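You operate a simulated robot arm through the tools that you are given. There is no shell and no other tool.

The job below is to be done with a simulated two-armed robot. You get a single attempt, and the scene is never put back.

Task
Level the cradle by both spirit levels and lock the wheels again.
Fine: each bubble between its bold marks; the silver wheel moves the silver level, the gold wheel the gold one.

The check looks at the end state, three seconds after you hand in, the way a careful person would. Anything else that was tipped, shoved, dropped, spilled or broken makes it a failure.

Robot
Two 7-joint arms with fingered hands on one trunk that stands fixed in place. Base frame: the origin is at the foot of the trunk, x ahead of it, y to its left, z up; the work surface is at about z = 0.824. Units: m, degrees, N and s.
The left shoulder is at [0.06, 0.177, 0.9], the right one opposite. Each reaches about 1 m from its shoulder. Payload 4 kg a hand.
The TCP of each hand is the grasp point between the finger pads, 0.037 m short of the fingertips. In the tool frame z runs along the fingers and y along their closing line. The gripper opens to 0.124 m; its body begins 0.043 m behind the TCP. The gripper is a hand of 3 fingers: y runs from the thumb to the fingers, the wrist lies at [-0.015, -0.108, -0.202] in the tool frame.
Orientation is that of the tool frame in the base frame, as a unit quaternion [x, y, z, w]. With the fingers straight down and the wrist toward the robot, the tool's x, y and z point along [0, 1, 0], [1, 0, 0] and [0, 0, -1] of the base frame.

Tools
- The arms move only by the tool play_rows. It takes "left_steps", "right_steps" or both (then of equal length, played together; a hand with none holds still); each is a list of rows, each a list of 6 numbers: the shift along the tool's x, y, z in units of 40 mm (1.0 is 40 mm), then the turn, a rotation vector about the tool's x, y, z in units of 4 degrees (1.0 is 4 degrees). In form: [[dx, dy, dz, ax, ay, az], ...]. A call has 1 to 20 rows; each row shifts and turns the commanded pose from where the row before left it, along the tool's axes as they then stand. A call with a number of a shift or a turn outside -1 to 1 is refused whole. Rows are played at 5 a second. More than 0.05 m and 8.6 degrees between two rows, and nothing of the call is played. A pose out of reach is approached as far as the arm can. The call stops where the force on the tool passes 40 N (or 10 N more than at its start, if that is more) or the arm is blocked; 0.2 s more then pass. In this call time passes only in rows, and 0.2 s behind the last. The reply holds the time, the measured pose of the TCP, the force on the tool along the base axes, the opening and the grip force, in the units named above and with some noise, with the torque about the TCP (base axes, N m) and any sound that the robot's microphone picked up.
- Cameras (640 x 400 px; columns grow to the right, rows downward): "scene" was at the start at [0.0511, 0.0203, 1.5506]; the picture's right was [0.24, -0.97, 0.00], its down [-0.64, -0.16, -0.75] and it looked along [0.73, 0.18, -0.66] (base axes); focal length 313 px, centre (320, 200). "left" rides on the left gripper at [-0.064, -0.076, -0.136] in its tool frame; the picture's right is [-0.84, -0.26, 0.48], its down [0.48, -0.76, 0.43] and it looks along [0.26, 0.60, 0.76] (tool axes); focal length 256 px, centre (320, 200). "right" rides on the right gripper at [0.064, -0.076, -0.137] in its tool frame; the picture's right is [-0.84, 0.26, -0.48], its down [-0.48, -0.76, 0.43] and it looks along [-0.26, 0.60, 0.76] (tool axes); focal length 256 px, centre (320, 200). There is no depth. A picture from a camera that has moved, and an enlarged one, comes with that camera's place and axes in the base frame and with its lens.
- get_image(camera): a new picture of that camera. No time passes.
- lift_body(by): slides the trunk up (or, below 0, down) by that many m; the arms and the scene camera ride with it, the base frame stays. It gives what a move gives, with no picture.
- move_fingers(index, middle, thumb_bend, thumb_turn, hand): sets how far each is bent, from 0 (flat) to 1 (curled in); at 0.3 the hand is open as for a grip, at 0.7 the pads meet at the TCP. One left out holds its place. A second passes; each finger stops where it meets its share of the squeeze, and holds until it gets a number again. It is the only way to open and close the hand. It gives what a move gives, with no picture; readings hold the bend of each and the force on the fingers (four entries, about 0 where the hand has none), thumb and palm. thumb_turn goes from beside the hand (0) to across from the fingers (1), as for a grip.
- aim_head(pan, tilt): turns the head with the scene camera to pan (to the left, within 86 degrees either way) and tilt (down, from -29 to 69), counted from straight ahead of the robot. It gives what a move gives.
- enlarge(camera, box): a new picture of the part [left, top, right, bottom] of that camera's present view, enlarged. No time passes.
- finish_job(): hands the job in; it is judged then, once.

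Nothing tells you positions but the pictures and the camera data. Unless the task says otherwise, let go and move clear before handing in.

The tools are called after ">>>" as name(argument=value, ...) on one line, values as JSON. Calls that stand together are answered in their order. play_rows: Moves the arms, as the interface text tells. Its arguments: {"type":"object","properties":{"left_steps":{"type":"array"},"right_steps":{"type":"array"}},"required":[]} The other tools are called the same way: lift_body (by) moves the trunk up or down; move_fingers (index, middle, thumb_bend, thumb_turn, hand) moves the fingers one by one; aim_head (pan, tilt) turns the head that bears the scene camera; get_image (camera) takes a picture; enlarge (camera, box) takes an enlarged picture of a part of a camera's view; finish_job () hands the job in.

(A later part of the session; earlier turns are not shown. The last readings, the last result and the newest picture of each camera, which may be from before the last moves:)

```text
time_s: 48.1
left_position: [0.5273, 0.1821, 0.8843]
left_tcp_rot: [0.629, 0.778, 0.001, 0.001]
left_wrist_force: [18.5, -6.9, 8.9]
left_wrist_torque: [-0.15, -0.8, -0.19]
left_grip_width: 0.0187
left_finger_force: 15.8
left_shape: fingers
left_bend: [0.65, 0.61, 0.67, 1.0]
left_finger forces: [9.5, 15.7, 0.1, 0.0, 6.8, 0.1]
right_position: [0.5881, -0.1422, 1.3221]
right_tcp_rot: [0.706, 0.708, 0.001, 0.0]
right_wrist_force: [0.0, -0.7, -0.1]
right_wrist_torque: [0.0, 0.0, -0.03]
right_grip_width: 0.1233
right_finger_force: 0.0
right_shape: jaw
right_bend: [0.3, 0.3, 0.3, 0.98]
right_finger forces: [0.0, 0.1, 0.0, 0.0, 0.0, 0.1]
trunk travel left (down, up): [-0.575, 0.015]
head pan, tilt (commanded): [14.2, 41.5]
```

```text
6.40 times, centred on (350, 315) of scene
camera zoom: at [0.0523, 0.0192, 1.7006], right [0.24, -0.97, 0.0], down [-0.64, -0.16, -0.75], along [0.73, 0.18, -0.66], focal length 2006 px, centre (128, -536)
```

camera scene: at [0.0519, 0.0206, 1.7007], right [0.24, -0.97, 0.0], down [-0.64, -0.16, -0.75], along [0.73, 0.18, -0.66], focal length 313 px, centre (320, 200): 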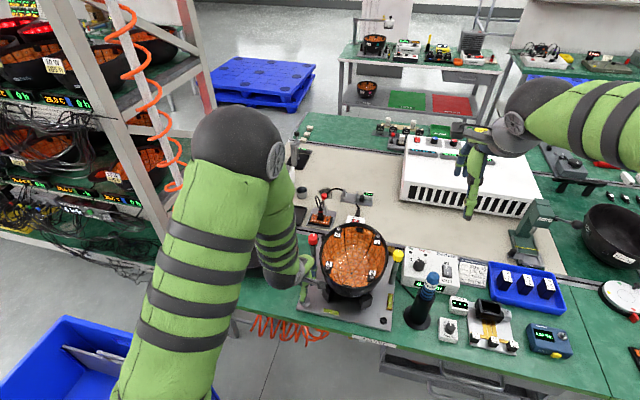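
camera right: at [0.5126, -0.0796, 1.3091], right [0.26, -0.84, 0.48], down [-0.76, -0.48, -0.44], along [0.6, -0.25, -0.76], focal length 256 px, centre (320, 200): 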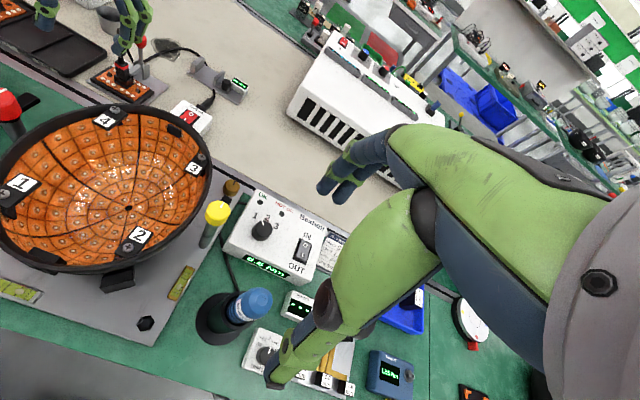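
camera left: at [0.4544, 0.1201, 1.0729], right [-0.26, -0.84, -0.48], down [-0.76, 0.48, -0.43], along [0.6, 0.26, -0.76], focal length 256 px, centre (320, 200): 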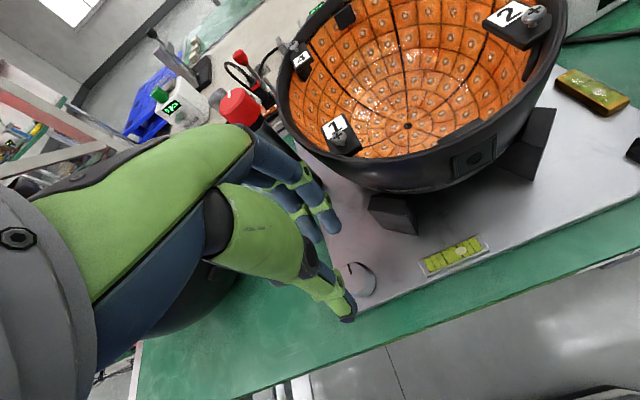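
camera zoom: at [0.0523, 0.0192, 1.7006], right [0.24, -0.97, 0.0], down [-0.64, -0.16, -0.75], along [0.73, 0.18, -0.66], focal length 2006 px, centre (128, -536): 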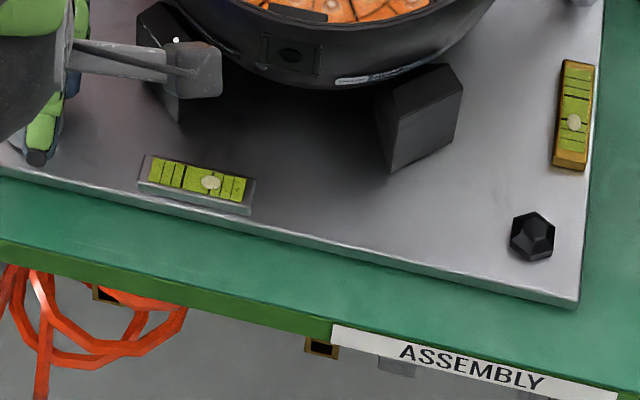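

The bubble looks essentially unchanged after 12°. I'll turn further the same way by 20° and compare.

>>> play_rows(left_steps=[[0, 0, 0, 0, 0, -0.7], [0, 0, 0, 0, 0, -0.7], [0, 0, 0, 0, 0, -0.7], [0, 0, 0, 0, 0, -0.7], [0, 0, 0, 0, 0, -0.7], [0, 0, 0, 0, 0, -0.7], [0, 0, 0, 0, 0, -0.7]])

>>> enlarge(camera="left", box=[300, 150, 540, 300])

>>> enlarge(camera="scene", box=[315, 305, 350, 330])

```text
time_s: 49.8
left_position: [0.5285, 0.1825, 0.884]
left_tcp_rot: [0.486, 0.874, 0.002, 0.0]
left_wrist_force: [24.4, -6.9, 11.9]
left_wrist_torque: [-0.14, -0.93, -0.18]
left_grip_width: 0.0192
left_finger_force: 18.2
left_shape: fingers
left_bend: [0.64, 0.61, 0.67, 1.0]
left_finger forces: [12.4, 14.4, 0.1, 0.0, 9.0, 0.0]
right_position: [0.5892, -0.1435, 1.3227]
right_tcp_rot: [0.706, 0.708, 0.001, -0.002]
right_wrist_force: [0.1, 0.0, 0.2]
right_wrist_torque: [0.01, 0.0, -0.04]
right_grip_width: 0.1235
right_finger_force: 0.0
right_shape: jaw
right_bend: [0.3, 0.3, 0.3, 0.98]
right_finger forces: [0.0, 0.0, 0.0, 0.0, 0.0, 0.0]
trunk travel left (down, up): [-0.575, 0.015]
head pan, tilt (commanded): [14.2, 41.5]
```

```text
2.67 times, centred on (420, 225) of left
camera zoom: at [0.4961, 0.0877, 1.02], right [0.22, -0.85, -0.48], down [-0.9, 0.01, -0.44], along [0.38, 0.53, -0.76], focal length 683 px, centre (53, 133)
```

zoom: 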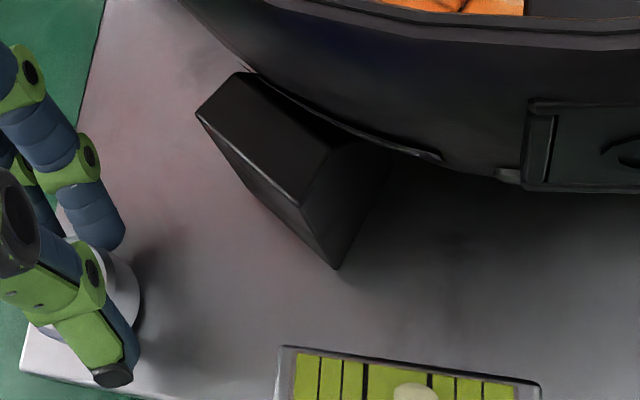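

```text
16.00 times, centred on (332, 318) of scene
camera zoom: at [0.0527, 0.0191, 1.7006], right [0.24, -0.97, 0.0], down [-0.64, -0.16, -0.75], along [0.73, 0.18, -0.66], focal length 5014 px, centre (120, -1680)
```

zoom: 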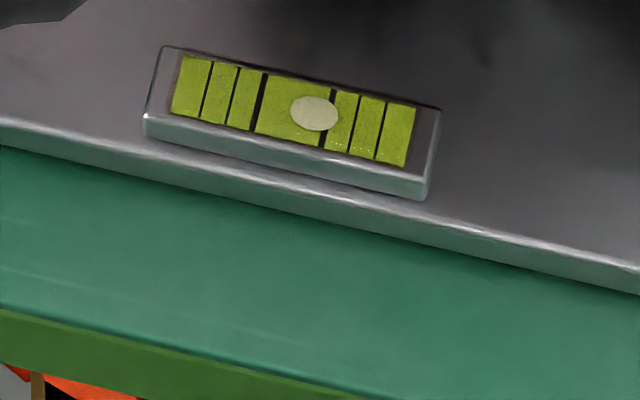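

The silver bubble is moving left, toward centre, so counter-clockwise is right. The grip builds side load, so I'll release, shift 2.5 mm in +x, swing back and re-grip for another turn.

>>> move_fingers(hand="left", index=0.56, middle=0.56, thumb_bend=0.54)

>>> play_rows(left_steps=[[0, 0, 0, 0, 0, 1], [0, 0, 0, 0, 0, 1], [0, 0, 0, 0, 0, 1], [0, 0, 0, 0, 0, 1], [0, 0, 0, 0, 0, 1], [0, 0, 0, 0, 0, 1], [0, 0, 0, 0, 0, 1], [0, 0, 0, 0, 0, 1], [0, 0.06, 0, 0, 0, 0]])

>>> enlarge(camera="left", box=[240, 150, 420, 350])

>>> enlarge(camera="scene", box=[315, 305, 350, 330])

>>> enlarge(camera="scene", box=[375, 290, 410, 320])

```text
time_s: 50.8
left_position: [0.5264, 0.1836, 0.8828]
left_tcp_rot: [0.488, 0.873, 0.0, 0.0]
left_wrist_force: [0.0, -0.4, 0.2]
left_wrist_torque: [-0.01, -0.03, 0.02]
left_grip_width: 0.0467
left_finger_force: 0.1
left_shape: fingers
left_bend: [0.56, 0.56, 0.54, 1.0]
left_finger forces: [0.0, 0.1, 0.1, 0.0, 0.0, 0.1]
right_position: [0.5869, -0.1413, 1.3222]
right_tcp_rot: [0.707, 0.707, 0.002, -0.001]
right_wrist_force: [-0.4, -0.7, 0.3]
right_wrist_torque: [-0.02, -0.01, 0.01]
right_grip_width: 0.1237
right_finger_force: 0.1
right_shape: jaw
right_bend: [0.3, 0.3, 0.3, 0.98]
right_finger forces: [0.0, 0.0, 0.1, 0.1, 0.1, 0.1]
trunk travel left (down, up): [-0.575, 0.015]
head pan, tilt (commanded): [14.2, 41.5]
```

```text
time_s: 52.8
left_position: [0.5303, 0.1822, 0.8826]
left_tcp_rot: [0.71, 0.704, 0.0, 0.0]
left_wrist_force: [-0.2, 0.4, -0.1]
left_wrist_torque: [0.01, -0.02, -0.03]
left_grip_width: 0.0468
left_finger_force: 0.0
left_shape: fingers
left_bend: [0.56, 0.56, 0.54, 1.0]
left_finger forces: [0.0, 0.0, 0.0, 0.0, 0.0, 0.0]
right_position: [0.5875, -0.1423, 1.3227]
right_tcp_rot: [0.706, 0.708, 0.0, -0.002]
right_wrist_force: [-0.9, 0.3, 0.5]
right_wrist_torque: [0.03, -0.01, -0.01]
right_grip_width: 0.1237
right_finger_force: 0.1
right_shape: jaw
right_bend: [0.3, 0.3, 0.3, 0.98]
right_finger forces: [0.1, 0.1, 0.0, 0.1, 0.1, 0.1]
trunk travel left (down, up): [-0.575, 0.015]
head pan, tilt (commanded): [14.2, 41.5]
```

```text
2.00 times, centred on (330, 250) of left
camera zoom: at [0.4518, 0.1191, 1.0199], right [-0.26, -0.84, -0.48], down [-0.76, 0.49, -0.43], along [0.6, 0.25, -0.76], focal length 512 px, centre (300, 100)
```

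zoom: 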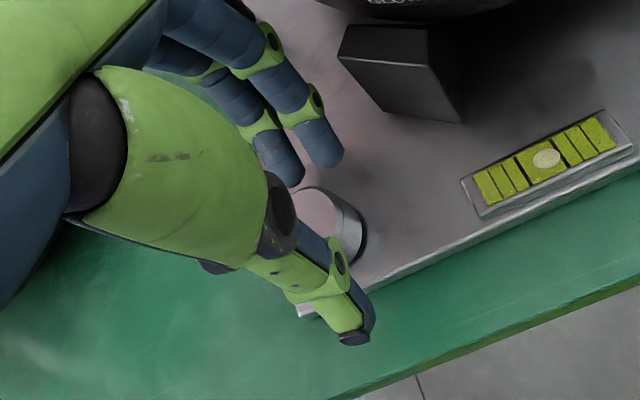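

```text
16.00 times, centred on (332, 318) of scene
camera zoom: at [0.0511, 0.0201, 1.7006], right [0.24, -0.97, 0.0], down [-0.64, -0.16, -0.75], along [0.73, 0.18, -0.66], focal length 5014 px, centre (120, -1680)
```

zoom: 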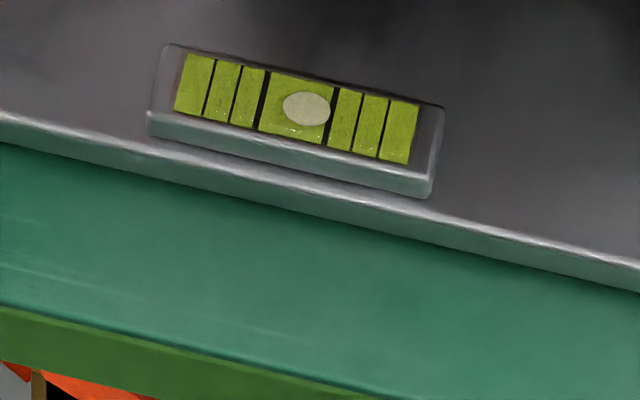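

```text
13.33 times, centred on (392, 305) of scene
camera zoom: at [0.0511, 0.0201, 1.7006], right [0.24, -0.97, 0.0], down [-0.64, -0.16, -0.75], along [0.73, 0.18, -0.66], focal length 4178 px, centre (-647, -1200)
```

zoom: 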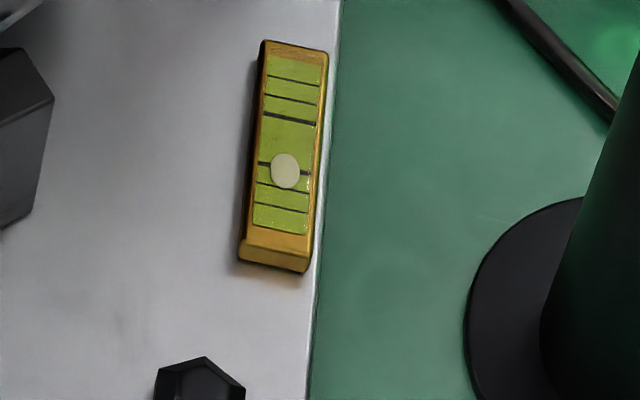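

The bubble lags: it has drifted to nearly inside the marks already. I'll let a couple of seconds pass with no motion to see where it settles before turning more.

>>> play_rows(left_steps=[[0, 0, 0, 0, 0, 0], [0, 0, 0, 0, 0, 0], [0, 0, 0, 0, 0, 0], [0, 0, 0, 0, 0, 0], [0, 0, 0, 0, 0, 0], [0, 0, 0, 0, 0, 0], [0, 0, 0, 0, 0, 0], [0, 0, 0, 0, 0, 0], [0, 0, 0, 0, 0, 0], [0, 0, 0, 0, 0, 0]])

>>> enlarge(camera="scene", box=[315, 305, 350, 330])

>>> enlarge(camera="left", box=[370, 190, 450, 260])

```text
time_s: 55.0
left_position: [0.5303, 0.1825, 0.8838]
left_tcp_rot: [0.71, 0.705, -0.001, 0.001]
left_wrist_force: [0.0, -0.4, 0.7]
left_wrist_torque: [0.03, -0.01, 0.01]
left_grip_width: 0.0468
left_finger_force: 0.1
left_shape: fingers
left_bend: [0.56, 0.56, 0.54, 1.0]
left_finger forces: [0.0, 0.0, 0.1, 0.0, 0.0, 0.0]
right_position: [0.5884, -0.141, 1.3225]
right_tcp_rot: [0.707, 0.707, 0.001, 0.0]
right_wrist_force: [-0.7, -1.1, 0.2]
right_wrist_torque: [-0.01, 0.02, 0.0]
right_grip_width: 0.1237
right_finger_force: 0.0
right_shape: jaw
right_bend: [0.3, 0.3, 0.3, 0.98]
right_finger forces: [0.0, 0.1, 0.1, 0.0, 0.0, 0.0]
trunk travel left (down, up): [-0.575, 0.015]
head pan, tilt (commanded): [14.2, 41.5]
```

```text
16.00 times, centred on (332, 318) of scene
camera zoom: at [0.0511, 0.0202, 1.7006], right [0.24, -0.97, 0.0], down [-0.64, -0.16, -0.75], along [0.73, 0.18, -0.66], focal length 5014 px, centre (120, -1680)
```

zoom: 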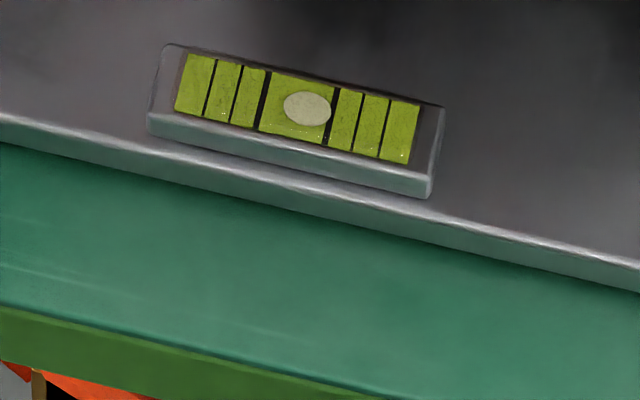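

```text
5.71 times, centred on (410, 225) of left
camera zoom: at [0.4518, 0.1192, 1.0199], right [-0.26, -0.84, -0.48], down [-0.76, 0.49, -0.43], along [0.6, 0.25, -0.76], focal length 1463 px, centre (-194, 57)
```

zoom: 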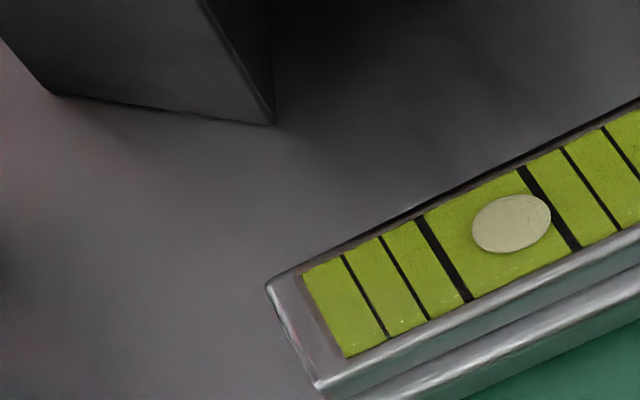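

It settled at about 64% across the gap between the bold marks; about 12° more should centre it. Gripping again and turning 12°.

>>> move_fingers(hand="left", index=0.7, middle=0.69, thumb_bend=0.7)

>>> play_rows(left_steps=[[0, 0, 0, 0, 0, -0.5], [0, 0, 0, 0, 0, -0.5], [0, 0, 0, 0, 0, -0.5], [0, 0, 0, 0, 0, -0.5], [0, 0, 0, 0, 0, -0.5], [0, 0, 0, 0, 0, -0.5]])

>>> move_fingers(hand="left", index=0.56, middle=0.56, thumb_bend=0.54)

>>> play_rows(left_steps=[[0, 0, 0, 0, 0, 0], [0, 0, 0, 0, 0, 0], [0, 0, 0, 0, 0, 0], [0, 0, 0, 0, 0, 0], [0, 0, 0, 0, 0, 0], [0, 0, 0, 0, 0, 0], [0, 0, 0, 0, 0, 0], [0, 0, 0, 0, 0, 0], [0, 0, 0, 0, 0, 0], [0, 0, 0, 0, 0, 0]])

>>> enlarge(camera="scene", box=[315, 305, 350, 330])

>>> enlarge(camera="left", box=[360, 180, 480, 280])

```text
time_s: 56.0
left_position: [0.5294, 0.1821, 0.8835]
left_tcp_rot: [0.71, 0.704, 0.001, 0.001]
left_wrist_force: [5.0, -2.9, 5.5]
left_wrist_torque: [-0.03, -0.28, -0.03]
left_grip_width: 0.0198
left_finger_force: 13.6
left_shape: fingers
left_bend: [0.66, 0.62, 0.65, 1.0]
left_finger forces: [5.2, 11.5, 0.0, 0.1, 11.1, 0.1]
right_position: [0.5893, -0.1422, 1.3227]
right_tcp_rot: [0.706, 0.708, 0.001, -0.001]
right_wrist_force: [-0.4, 0.3, -0.2]
right_wrist_torque: [-0.02, -0.01, 0.01]
right_grip_width: 0.1236
right_finger_force: 0.1
right_shape: jaw
right_bend: [0.3, 0.3, 0.3, 0.98]
right_finger forces: [0.0, 0.1, 0.0, 0.1, 0.0, 0.0]
trunk travel left (down, up): [-0.575, 0.015]
head pan, tilt (commanded): [14.2, 41.5]
```

```text
time_s: 57.4
left_position: [0.5292, 0.183, 0.8837]
left_tcp_rot: [0.631, 0.776, 0.001, 0.0]
left_wrist_force: [9.3, -6.4, 6.1]
left_wrist_torque: [-0.12, -0.43, -0.1]
left_grip_width: 0.0191
left_finger_force: 15.0
left_shape: fingers
left_bend: [0.65, 0.62, 0.66, 1.0]
left_finger forces: [7.5, 12.5, 0.1, 0.0, 10.7, 0.0]
right_position: [0.5884, -0.1428, 1.3224]
right_tcp_rot: [0.706, 0.708, 0.001, 0.0]
right_wrist_force: [0.6, 0.1, -0.1]
right_wrist_torque: [0.02, -0.02, 0.01]
right_grip_width: 0.1235
right_finger_force: 0.1
right_shape: jaw
right_bend: [0.3, 0.3, 0.3, 0.98]
right_finger forces: [0.0, 0.0, 0.0, 0.1, 0.0, 0.1]
trunk travel left (down, up): [-0.575, 0.015]
head pan, tilt (commanded): [14.2, 41.5]
```

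```text
time_s: 58.4
left_position: [0.5293, 0.1836, 0.8829]
left_tcp_rot: [0.632, 0.775, 0.001, 0.0]
left_wrist_force: [0.3, 0.2, 0.9]
left_wrist_torque: [-0.03, 0.01, -0.01]
left_grip_width: 0.0462
left_finger_force: 0.1
left_shape: fingers
left_bend: [0.56, 0.56, 0.54, 1.0]
left_finger forces: [0.0, 0.1, 0.0, 0.0, 0.0, 0.1]
right_position: [0.5881, -0.1411, 1.3225]
right_tcp_rot: [0.706, 0.708, 0.001, -0.001]
right_wrist_force: [0.6, 0.2, 0.4]
right_wrist_torque: [0.03, 0.01, -0.01]
right_grip_width: 0.1238
right_finger_force: 0.0
right_shape: jaw
right_bend: [0.3, 0.3, 0.3, 0.98]
right_finger forces: [0.0, 0.0, 0.0, 0.1, 0.0, 0.1]
trunk travel left (down, up): [-0.575, 0.015]
head pan, tilt (commanded): [14.2, 41.5]
```

```text
time_s: 60.5
left_position: [0.5294, 0.1828, 0.8834]
left_tcp_rot: [0.632, 0.775, 0.0, -0.001]
left_wrist_force: [0.4, 0.8, -1.1]
left_wrist_torque: [-0.01, 0.02, -0.02]
left_grip_width: 0.0461
left_finger_force: 0.0
left_shape: fingers
left_bend: [0.56, 0.56, 0.54, 1.0]
left_finger forces: [0.0, 0.1, 0.0, 0.0, 0.0, 0.0]
right_position: [0.5879, -0.1423, 1.3226]
right_tcp_rot: [0.706, 0.708, 0.0, -0.001]
right_wrist_force: [-0.4, 0.4, -0.6]
right_wrist_torque: [0.0, 0.0, 0.0]
right_grip_width: 0.1236
right_finger_force: 0.0
right_shape: jaw
right_bend: [0.3, 0.3, 0.3, 0.98]
right_finger forces: [0.0, 0.1, 0.0, 0.0, 0.1, 0.0]
trunk travel left (down, up): [-0.575, 0.015]
head pan, tilt (commanded): [14.2, 41.5]
```

```text
16.00 times, centred on (332, 318) of scene
camera zoom: at [0.0511, 0.0202, 1.7006], right [0.24, -0.97, 0.0], down [-0.64, -0.16, -0.75], along [0.73, 0.18, -0.66], focal length 5014 px, centre (120, -1680)
```

zoom: 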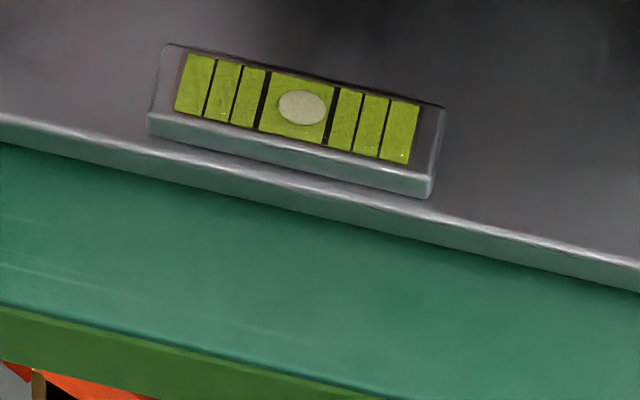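

```text
4.00 times, centred on (420, 230) of left
camera zoom: at [0.4664, 0.1049, 1.0199], right [-0.08, -0.87, -0.48], down [-0.84, 0.32, -0.43], along [0.53, 0.37, -0.76], focal length 1024 px, centre (-80, 80)
```

zoom: 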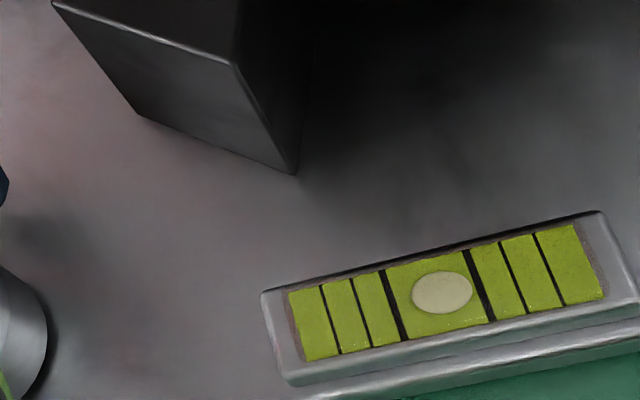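

The silver bubble is now well between its bold marks (about 56% across). I'll keep the left hand parked here, pre-shape the right hand and yaw it so that its wrist is outboard (front-right) for the gold wheel.

>>> move_fingers(hand="right", index=0.57, middle=0.57, thumb_bend=0.57, thumb_turn=1.0)

>>> play_rows(right_steps=[[0, 0, 0, 0, 0, -1], [0, 0, 0, 0, 0, -1], [0, 0, 0, 0, 0, -1], [0, 0, 0, 0, 0, -1], [0, 0, 0, 0, 0, -1], [0, 0, 0, 0, 0, -1], [0, 0, 0, 0, 0, -1], [0, 0, 0, 0, 0, -1], [0, 0, 0, 0, 0, -1], [0, 0, 0, 0, 0, -1], [0, 0, 0, 0, 0, -1], [0, 0, 0, 0, 0, -1], [0, 0, 0, 0, 0, -1], [0, 0, 0, 0, 0, -1]])

>>> get_image(camera="right")

>>> get_image(camera="scene")

```text
time_s: 61.5
left_position: [0.5288, 0.182, 0.8835]
left_tcp_rot: [0.632, 0.775, 0.0, 0.0]
left_wrist_force: [0.4, -0.4, -0.2]
left_wrist_torque: [-0.02, 0.01, 0.0]
left_grip_width: 0.0464
left_finger_force: 0.2
left_shape: fingers
left_bend: [0.56, 0.56, 0.54, 1.0]
left_finger forces: [0.1, 0.0, 0.0, 0.0, 0.1, 0.1]
right_position: [0.5878, -0.1424, 1.3235]
right_tcp_rot: [0.706, 0.708, 0.001, -0.001]
right_wrist_force: [0.1, -0.3, -0.6]
right_wrist_torque: [-0.03, -0.03, -0.02]
right_grip_width: 0.0439
right_finger_force: 0.1
right_shape: fingers
right_bend: [0.56, 0.56, 0.56, 1.0]
right_finger forces: [0.0, 0.0, 0.0, 0.0, 0.0, 0.0]
trunk travel left (down, up): [-0.575, 0.015]
head pan, tilt (commanded): [14.2, 41.5]
```

```text
time_s: 64.5
left_position: [0.5284, 0.1824, 0.884]
left_tcp_rot: [0.632, 0.775, 0.0, 0.001]
left_wrist_force: [-0.1, -0.1, 0.5]
left_wrist_torque: [0.0, 0.01, 0.0]
left_grip_width: 0.0466
left_finger_force: 0.0
left_shape: fingers
left_bend: [0.56, 0.56, 0.54, 1.0]
left_finger forces: [0.0, 0.0, 0.0, 0.1, 0.0, 0.1]
right_position: [0.5874, -0.1413, 1.3219]
right_tcp_rot: [0.291, 0.957, 0.001, 0.0]
right_wrist_force: [-0.1, -0.2, -0.2]
right_wrist_torque: [0.01, -0.01, 0.0]
right_grip_width: 0.0438
right_finger_force: 0.1
right_shape: fingers
right_bend: [0.56, 0.56, 0.56, 1.0]
right_finger forces: [0.0, 0.0, 0.0, 0.0, 0.0, 0.0]
trunk travel left (down, up): [-0.575, 0.015]
head pan, tilt (commanded): [14.2, 41.5]
```

```text
taken
camera right: at [0.4937, -0.1708, 1.4585], right [0.84, -0.25, 0.48], down [-0.02, -0.9, -0.44], along [0.54, 0.36, -0.76], focal length 256 px, centre (320, 200)
```

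right: 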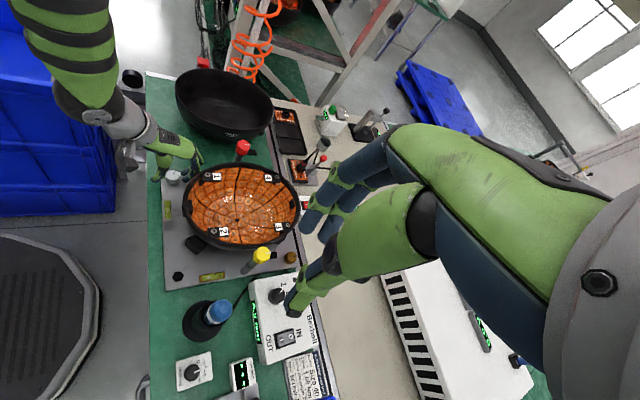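

```text
taken
camera scene: at [0.0513, 0.0201, 1.7006], right [0.24, -0.97, 0.0], down [-0.64, -0.16, -0.75], along [0.73, 0.18, -0.66], focal length 313 px, centre (320, 200)
```

scene: 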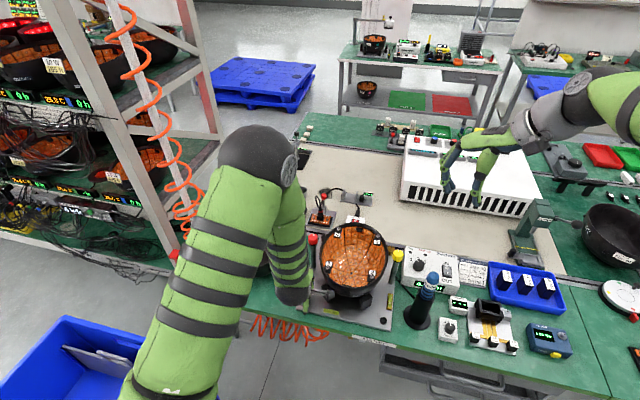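

The gold wheel works out at about (0.784, -0.052). I'll move the right hand over it at height, then lower to about z 1.09.

>>> play_rows(right_steps=[[-0.57, 0.918, 0, 0, 0, 0], [-0.57, 0.918, 0, 0, 0, 0], [-0.57, 0.918, 0, 0, 0, 0], [-0.57, 0.918, 0, 0, 0, 0], [-0.57, 0.918, 0, 0, 0, 0], [0, 0, 0.95, 0, 0, 0], [0, 0, 0.95, 0, 0, 0], [0, 0, 0.95, 0, 0, 0], [0, 0, 0.95, 0, 0, 0], [0, 0, 0.95, 0, 0, 0]])

>>> get_image(camera="right")

>>> get_image(camera="scene")

```text
time_s: 66.8
left_position: [0.5284, 0.1829, 0.8841]
left_tcp_rot: [0.632, 0.775, 0.0, 0.001]
left_wrist_force: [0.1, -0.2, -0.2]
left_wrist_torque: [-0.02, 0.0, 0.0]
left_grip_width: 0.0463
left_finger_force: 0.0
left_shape: fingers
left_bend: [0.56, 0.56, 0.54, 1.0]
left_finger forces: [0.1, 0.1, 0.0, 0.1, 0.0, 0.0]
right_position: [0.7841, -0.0549, 1.1313]
right_tcp_rot: [0.292, 0.956, 0.001, 0.0]
right_wrist_force: [0.8, -0.2, -0.6]
right_wrist_torque: [-0.02, 0.0, 0.01]
right_grip_width: 0.0439
right_finger_force: 0.0
right_shape: fingers
right_bend: [0.56, 0.56, 0.56, 1.0]
right_finger forces: [0.1, 0.1, 0.0, 0.0, 0.0, 0.0]
trunk travel left (down, up): [-0.575, 0.015]
head pan, tilt (commanded): [14.2, 41.5]
```

```text
taken
camera right: at [0.6912, -0.0838, 1.267], right [0.84, -0.26, 0.48], down [-0.02, -0.9, -0.44], along [0.54, 0.35, -0.76], focal length 256 px, centre (320, 200)
```

right: 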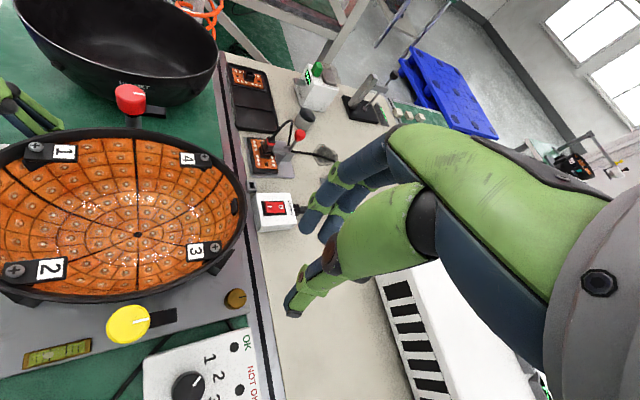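

```text
taken
camera scene: at [0.0517, 0.0199, 1.7007], right [0.24, -0.97, 0.0], down [-0.64, -0.16, -0.75], along [0.73, 0.18, -0.66], focal length 313 px, centre (320, 200)
```

scene: 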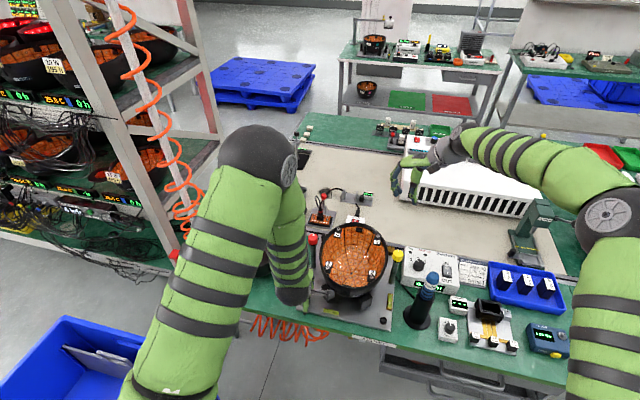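

The wheel lies right under the TCP; the box's edge at y ≈ -0.093 leaves a 26 mm gap for the thumb. I'll set the yaw to about 48° and lower to z ≈ 0.95 for a close look.

>>> play_rows(right_steps=[[0, 0, 0.9, 0, 0, 1], [0, 0, 0.9, 0, 0, 1], [0, 0, 0.9, 0, 0, 0], [0, 0, 0.9, 0, 0, 0], [0, 0, 0.9, 0, 0, 0]])

>>> get_image(camera="right")

>>> enlarge(camera="right", box=[200, 170, 380, 350])

>>> enlarge(camera="scene", box=[330, 180, 470, 290])

```text
time_s: 68.0
left_position: [0.5279, 0.1833, 0.883]
left_tcp_rot: [0.632, 0.775, 0.0, -0.001]
left_wrist_force: [-0.1, 0.5, -0.2]
left_wrist_torque: [0.0, 0.04, 0.02]
left_grip_width: 0.0463
left_finger_force: 0.0
left_shape: fingers
left_bend: [0.56, 0.56, 0.54, 1.0]
left_finger forces: [0.1, 0.1, 0.0, 0.1, 0.0, 0.0]
right_position: [0.7836, -0.0524, 0.9498]
right_tcp_rot: [0.357, 0.934, 0.001, 0.0]
right_wrist_force: [0.5, -0.6, -0.6]
right_wrist_torque: [-0.04, 0.01, 0.01]
right_grip_width: 0.044
right_finger_force: 0.0
right_shape: fingers
right_bend: [0.56, 0.56, 0.56, 1.0]
right_finger forces: [0.0, 0.1, 0.1, 0.1, 0.0, 0.0]
trunk travel left (down, up): [-0.575, 0.015]
head pan, tilt (commanded): [14.2, 41.5]
```

```text
taken
camera right: at [0.687, -0.0678, 1.0866], right [0.79, -0.37, 0.48], down [-0.15, -0.89, -0.44], along [0.59, 0.28, -0.76], focal length 256 px, centre (320, 200)
```

right: 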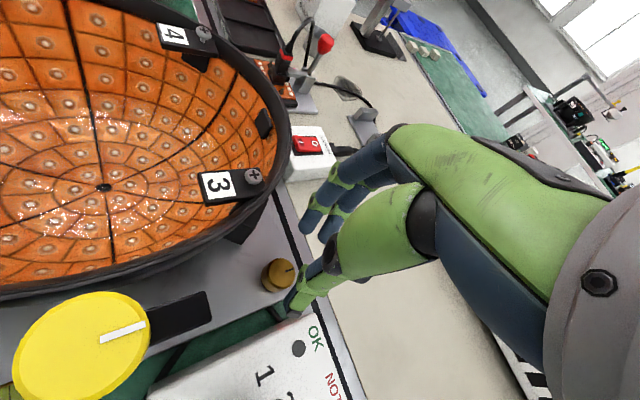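

```text
2.22 times, centred on (290, 260) of right
camera zoom: at [0.687, -0.0678, 1.0866], right [0.79, -0.37, 0.48], down [-0.15, -0.89, -0.44], along [0.59, 0.28, -0.76], focal length 569 px, centre (387, 67)
```

zoom: 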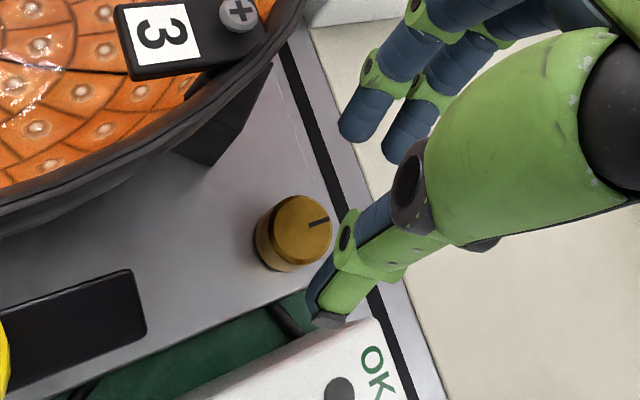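

```text
3.64 times, centred on (400, 235) of scene
camera zoom: at [0.052, 0.02, 1.7007], right [0.24, -0.97, 0.0], down [-0.64, -0.16, -0.75], along [0.73, 0.18, -0.66], focal length 1140 px, centre (29, 73)
```

zoom: 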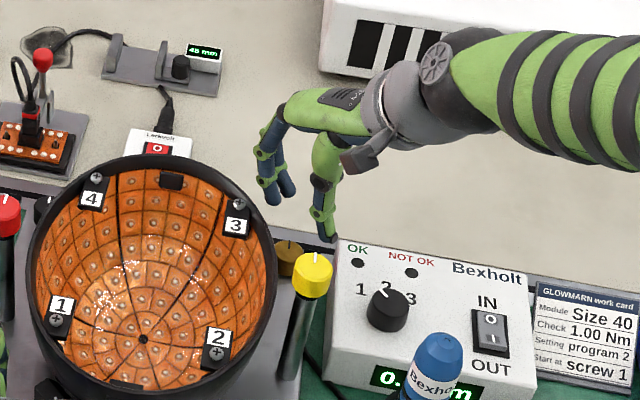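

The gold wheel's line is visible and it's about 2–4 mm off the grasp centre. I'll correct (+x, +y in tool frame) and lower partway, checking the thumb against the box edge.

>>> play_rows(right_steps=[[0.05, 0.1, 0.3, 0, 0, 0], [0, 0, 0.4, 0, 0, 0], [0, 0, 0.3, 0, 0, 0]])

>>> enlarge(camera="right", box=[200, 170, 380, 350])

>>> enlarge(camera="scene", box=[370, 210, 440, 270])

```text
time_s: 68.8
left_position: [0.5292, 0.1831, 0.8836]
left_tcp_rot: [0.632, 0.775, 0.0, -0.001]
left_wrist_force: [-0.5, 0.1, -0.4]
left_wrist_torque: [0.0, 0.01, 0.01]
left_grip_width: 0.0467
left_finger_force: 0.1
left_shape: fingers
left_bend: [0.56, 0.56, 0.54, 1.0]
left_finger forces: [0.0, 0.0, 0.0, 0.0, 0.0, 0.0]
right_position: [0.7859, -0.0473, 0.913]
right_tcp_rot: [0.358, 0.934, 0.001, -0.001]
right_wrist_force: [-0.2, -0.7, 0.5]
right_wrist_torque: [-0.02, 0.01, -0.03]
right_grip_width: 0.0438
right_finger_force: 0.1
right_shape: fingers
right_bend: [0.56, 0.56, 0.56, 1.0]
right_finger forces: [0.0, 0.0, 0.1, 0.0, 0.1, 0.1]
trunk travel left (down, up): [-0.575, 0.015]
head pan, tilt (commanded): [14.2, 41.5]
```

```text
2.22 times, centred on (290, 260) of right
camera zoom: at [0.6886, -0.0632, 1.0485], right [0.79, -0.37, 0.48], down [-0.15, -0.89, -0.44], along [0.59, 0.27, -0.76], focal length 569 px, centre (387, 67)
```

zoom: 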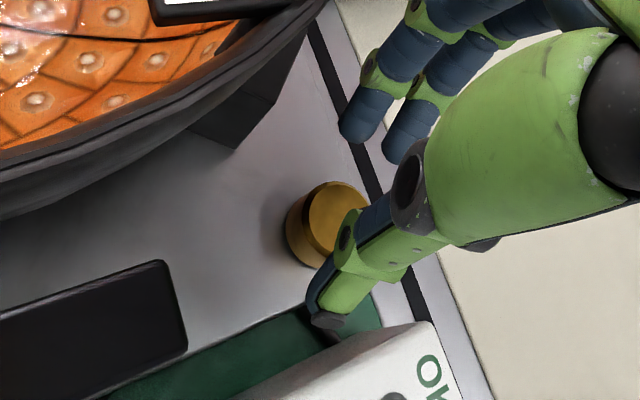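

```text
6.67 times, centred on (405, 240) of scene
camera zoom: at [0.0515, 0.0202, 1.7006], right [0.24, -0.97, 0.0], down [-0.64, -0.16, -0.75], along [0.73, 0.18, -0.66], focal length 2089 px, centre (-247, -67)
```

zoom: 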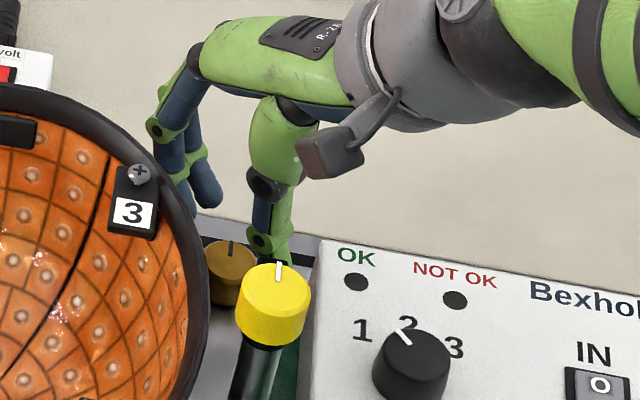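

There is roughly 1 cm between the thumb and the box's side, and the wheel is centred within about 1 mm. Lowering the last 30 mm.

>>> play_rows(right_steps=[[0.02, 0, 0.3, 0, 0, 0], [0, 0, 0.25, 0, 0, 0], [0, 0, 0.12, 0, 0, 0], [0, 0, 0.08, 0, 0, 0]])

>>> enlarge(camera="right", box=[200, 170, 380, 350])

```text
time_s: 69.8
left_position: [0.5292, 0.1823, 0.8833]
left_tcp_rot: [0.632, 0.775, 0.0, 0.0]
left_wrist_force: [-0.1, -0.4, -1.0]
left_wrist_torque: [0.03, -0.03, -0.03]
left_grip_width: 0.0463
left_finger_force: 0.1
left_shape: fingers
left_bend: [0.56, 0.56, 0.54, 1.0]
left_finger forces: [0.0, 0.0, 0.0, 0.0, 0.1, 0.0]
right_position: [0.786, -0.0481, 0.8821]
right_tcp_rot: [0.357, 0.934, 0.0, -0.001]
right_wrist_force: [0.4, 0.2, 0.2]
right_wrist_torque: [0.03, -0.01, -0.02]
right_grip_width: 0.0438
right_finger_force: 0.0
right_shape: fingers
right_bend: [0.56, 0.56, 0.56, 1.0]
right_finger forces: [0.1, 0.0, 0.0, 0.0, 0.0, 0.0]
trunk travel left (down, up): [-0.575, 0.015]
head pan, tilt (commanded): [14.2, 41.5]
```

```text
2.22 times, centred on (290, 260) of right
camera zoom: at [0.6881, -0.0626, 1.0187], right [0.79, -0.37, 0.48], down [-0.15, -0.89, -0.44], along [0.59, 0.28, -0.76], focal length 569 px, centre (387, 67)
```

zoom: 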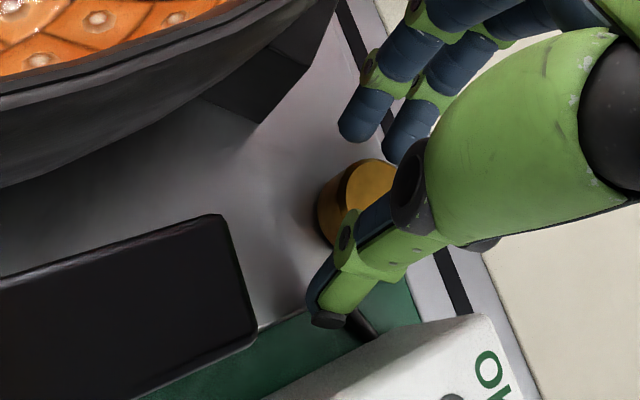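

No contact yet. Gripping the gold wheel and turning counter-clockwise about 22°.

>>> move_fingers(hand="right", index=0.7, middle=0.7, thumb_bend=0.7)

>>> play_rows(right_steps=[[0, 0, 0, 0, 0, -0.7], [0, 0, 0, 0, 0, -0.7], [0, 0, 0, 0, 0, -0.7], [0, 0, 0, 0, 0, -0.7], [0, 0, 0, 0, 0, -0.7], [0, 0, 0, 0, 0, -0.7], [0, 0, 0, 0, 0, -0.7], [0, 0, 0, 0, 0, -0.7]])

>>> enlarge(camera="right", box=[200, 170, 380, 350])

>>> enlarge(camera="scene", box=[375, 290, 410, 320])

>>> enlarge(camera="scene", box=[315, 305, 350, 330])

```text
time_s: 70.8
left_position: [0.5293, 0.1819, 0.8829]
left_tcp_rot: [0.632, 0.775, 0.0, 0.0]
left_wrist_force: [-0.2, 0.8, 1.6]
left_wrist_torque: [0.0, -0.03, 0.03]
left_grip_width: 0.0462
left_finger_force: 0.1
left_shape: fingers
left_bend: [0.56, 0.56, 0.54, 1.0]
left_finger forces: [0.0, 0.1, 0.1, 0.1, 0.1, 0.0]
right_position: [0.7857, -0.0477, 0.8833]
right_tcp_rot: [0.357, 0.934, 0.0, 0.001]
right_wrist_force: [5.0, 5.2, 3.1]
right_wrist_torque: [0.24, -0.22, 0.02]
right_grip_width: 0.0199
right_finger_force: 14.8
right_shape: fingers
right_bend: [0.65, 0.62, 0.66, 1.0]
right_finger forces: [5.7, 12.8, 0.0, 0.0, 10.7, 0.1]
trunk travel left (down, up): [-0.575, 0.015]
head pan, tilt (commanded): [14.2, 41.5]
```

```text
time_s: 72.5
left_position: [0.5298, 0.1817, 0.8838]
left_tcp_rot: [0.633, 0.774, 0.0, -0.001]
left_wrist_force: [-0.2, -0.2, 0.7]
left_wrist_torque: [0.01, -0.01, -0.02]
left_grip_width: 0.0465
left_finger_force: 0.1
left_shape: fingers
left_bend: [0.56, 0.56, 0.54, 1.0]
left_finger forces: [0.0, 0.0, 0.0, 0.0, 0.0, 0.0]
right_position: [0.7853, -0.0484, 0.8832]
right_tcp_rot: [0.168, 0.986, 0.0, -0.001]
right_wrist_force: [0.9, 0.5, 3.1]
right_wrist_torque: [0.08, -0.02, -0.03]
right_grip_width: 0.0197
right_finger_force: 15.1
right_shape: fingers
right_bend: [0.66, 0.63, 0.65, 1.0]
right_finger forces: [4.5, 11.0, 0.1, 0.0, 14.3, 0.1]
trunk travel left (down, up): [-0.575, 0.015]
head pan, tilt (commanded): [14.2, 41.5]
```

```text
2.22 times, centred on (290, 260) of right
camera zoom: at [0.7011, -0.0995, 1.0192], right [0.88, -0.04, 0.48], down [0.2, -0.88, -0.44], along [0.44, 0.48, -0.76], focal length 569 px, centre (387, 67)
```

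zoom: 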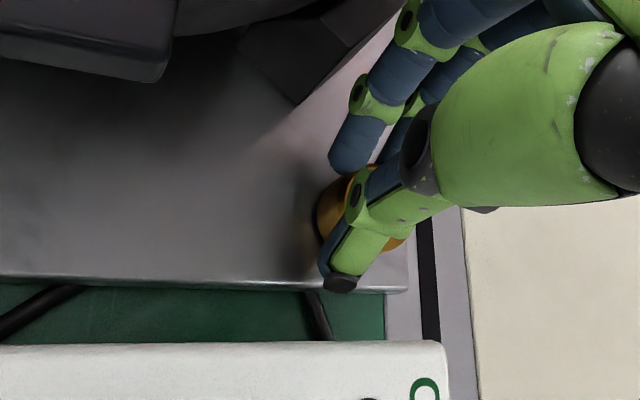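

```text
13.33 times, centred on (392, 305) of scene
camera zoom: at [0.0508, 0.0202, 1.7006], right [0.24, -0.97, 0.0], down [-0.64, -0.16, -0.75], along [0.73, 0.18, -0.66], focal length 4178 px, centre (-647, -1200)
```

zoom: 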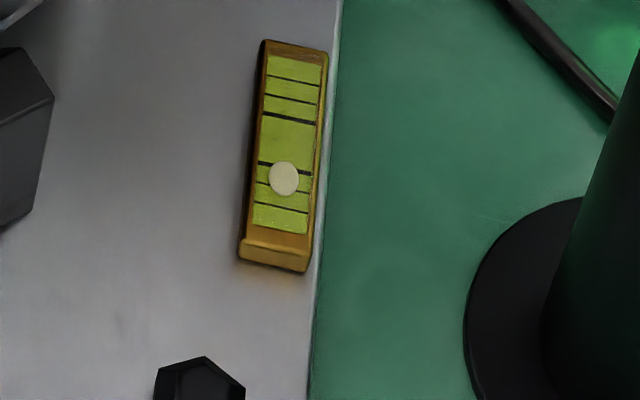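

```text
16.00 times, centred on (332, 318) of scene
camera zoom: at [0.0508, 0.0202, 1.7006], right [0.24, -0.97, 0.0], down [-0.64, -0.16, -0.75], along [0.73, 0.18, -0.66], focal length 5014 px, centre (120, -1680)
```

zoom: 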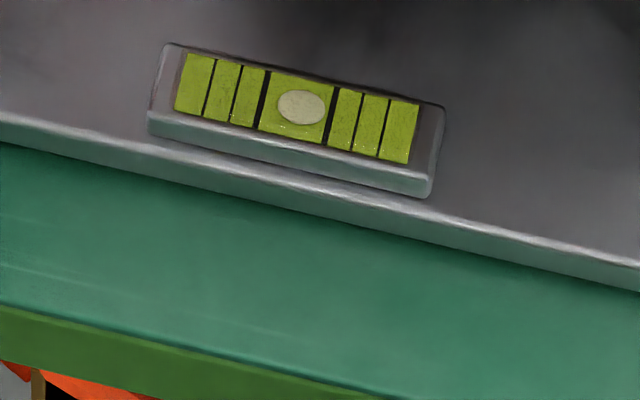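

Counter-clockwise moved the gold bubble the wrong way (toward the near end), so this wheel needs clockwise turning. While still gripped, I'll turn back clockwise about 31°.

>>> play_rows(right_steps=[[0, 0, 0, 0, 0, 0.7], [0, 0, 0, 0, 0, 0.7], [0, 0, 0, 0, 0, 0.7], [0, 0, 0, 0, 0, 0.7], [0, 0, 0, 0, 0, 0.7], [0, 0, 0, 0, 0, 0.7], [0, 0, 0, 0, 0, 0.7], [0, 0, 0, 0, 0, 0.7], [0, 0, 0, 0, 0, 0.7], [0, 0, 0, 0, 0, 0.7], [0, 0, 0, 0, 0, 0.7]])

>>> enlarge(camera="right", box=[200, 170, 380, 350])

>>> enlarge(camera="scene", box=[375, 290, 410, 320])

```text
time_s: 75.0
left_position: [0.5275, 0.1833, 0.8829]
left_tcp_rot: [0.633, 0.775, 0.0, 0.0]
left_wrist_force: [-0.1, -0.6, 0.7]
left_wrist_torque: [0.02, 0.01, 0.01]
left_grip_width: 0.0464
left_finger_force: 0.0
left_shape: fingers
left_bend: [0.56, 0.56, 0.54, 1.0]
left_finger forces: [0.1, 0.0, 0.0, 0.0, 0.0, 0.0]
right_position: [0.7857, -0.047, 0.8828]
right_tcp_rot: [0.425, 0.905, 0.001, -0.001]
right_wrist_force: [0.0, 9.5, 3.0]
right_wrist_torque: [0.38, -0.08, 0.07]
right_grip_width: 0.0196
right_finger_force: 16.5
right_shape: fingers
right_bend: [0.65, 0.62, 0.66, 1.0]
right_finger forces: [8.7, 12.3, 0.1, 0.0, 11.2, 0.0]
trunk travel left (down, up): [-0.575, 0.015]
head pan, tilt (commanded): [14.2, 41.5]
```

```text
2.22 times, centred on (290, 260) of right
camera zoom: at [0.6875, -0.0471, 1.0195], right [0.73, -0.48, 0.48], down [-0.28, -0.86, -0.44], along [0.62, 0.19, -0.76], focal length 569 px, centre (387, 67)
```

zoom: 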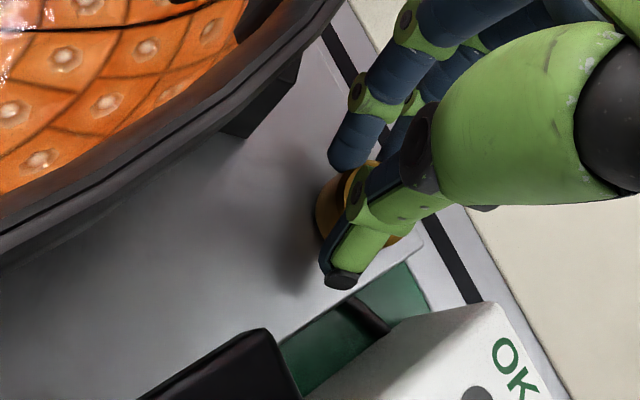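

```text
13.33 times, centred on (392, 305) of scene
camera zoom: at [0.051, 0.0214, 1.7006], right [0.25, -0.97, 0.0], down [-0.64, -0.16, -0.75], along [0.73, 0.18, -0.66], focal length 4178 px, centre (-647, -1200)
```

zoom: 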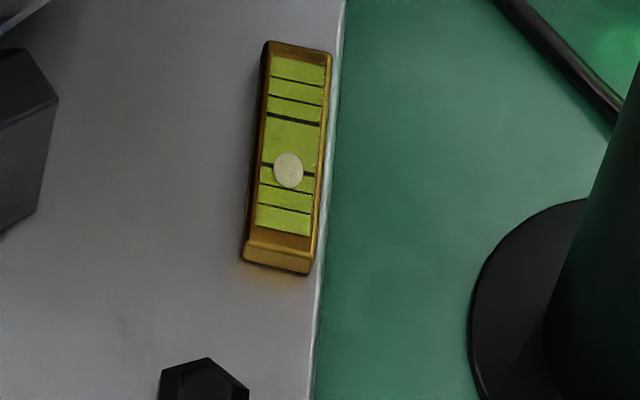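

It's moving back toward centre. I'll release, swing the hand back 32°, re-grip and turn clockwise again.

>>> move_fingers(hand="right", index=0.56, middle=0.56, thumb_bend=0.57)

>>> play_rows(right_steps=[[0, 0, 0, 0, 0, -1], [0, 0, 0, 0, 0, -1], [0, 0, 0, 0, 0, -1], [0, 0, 0, 0, 0, -1], [0, 0, 0, 0, 0, -1], [0, 0, 0, 0, 0, -1], [0, 0, 0, 0, 0, -1]])

>>> enlarge(camera="right", box=[200, 170, 380, 350])

>>> enlarge(camera="scene", box=[375, 290, 410, 320])

```text
time_s: 76.0
left_position: [0.5284, 0.1836, 0.8828]
left_tcp_rot: [0.632, 0.775, 0.001, 0.001]
left_wrist_force: [-0.1, 0.1, -0.3]
left_wrist_torque: [0.01, 0.0, 0.04]
left_grip_width: 0.0465
left_finger_force: 0.1
left_shape: fingers
left_bend: [0.56, 0.56, 0.54, 1.0]
left_finger forces: [0.0, 0.1, 0.1, 0.1, 0.0, 0.0]
right_position: [0.7851, -0.0483, 0.8815]
right_tcp_rot: [0.425, 0.905, 0.001, 0.0]
right_wrist_force: [0.4, -0.1, -0.7]
right_wrist_torque: [0.0, 0.01, 0.03]
right_grip_width: 0.0433
right_finger_force: 0.0
right_shape: fingers
right_bend: [0.56, 0.56, 0.56, 1.0]
right_finger forces: [0.0, 0.0, 0.0, 0.1, 0.0, 0.1]
trunk travel left (down, up): [-0.575, 0.015]
head pan, tilt (commanded): [14.2, 41.5]
```

```text
time_s: 77.5
left_position: [0.5287, 0.1822, 0.883]
left_tcp_rot: [0.632, 0.775, 0.0, -0.001]
left_wrist_force: [-0.2, 0.1, 0.1]
left_wrist_torque: [0.0, -0.03, 0.03]
left_grip_width: 0.0463
left_finger_force: 0.0
left_shape: fingers
left_bend: [0.56, 0.56, 0.54, 1.0]
left_finger forces: [0.0, 0.1, 0.0, 0.0, 0.0, 0.0]
right_position: [0.7848, -0.0478, 0.8821]
right_tcp_rot: [0.193, 0.981, 0.001, 0.0]
right_wrist_force: [0.9, 0.7, 0.0]
right_wrist_torque: [0.03, -0.03, 0.01]
right_grip_width: 0.0435
right_finger_force: 0.0
right_shape: fingers
right_bend: [0.56, 0.56, 0.56, 1.0]
right_finger forces: [0.1, 0.0, 0.1, 0.1, 0.0, 0.0]
trunk travel left (down, up): [-0.575, 0.015]
head pan, tilt (commanded): [14.2, 41.5]
```

```text
2.22 times, centred on (290, 260) of right
camera zoom: at [0.699, -0.0949, 1.0185], right [0.87, -0.08, 0.48], down [0.16, -0.89, -0.44], along [0.46, 0.46, -0.76], focal length 569 px, centre (387, 67)
```

zoom: 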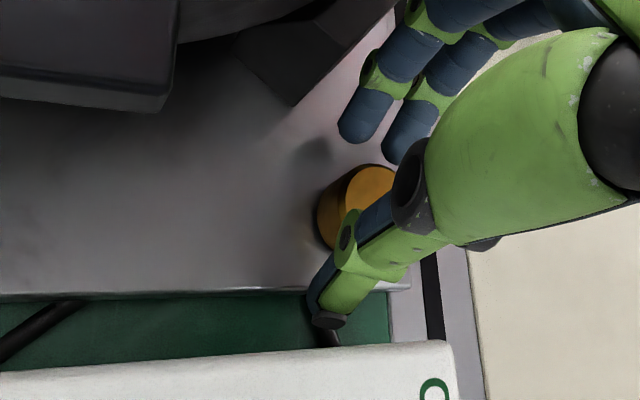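

```text
13.33 times, centred on (392, 305) of scene
camera zoom: at [0.0514, 0.0202, 1.7006], right [0.24, -0.97, 0.0], down [-0.64, -0.16, -0.75], along [0.73, 0.18, -0.66], focal length 4178 px, centre (-647, -1200)
```

zoom: 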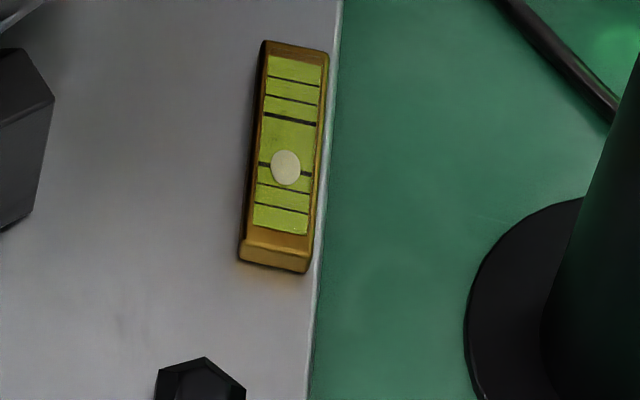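

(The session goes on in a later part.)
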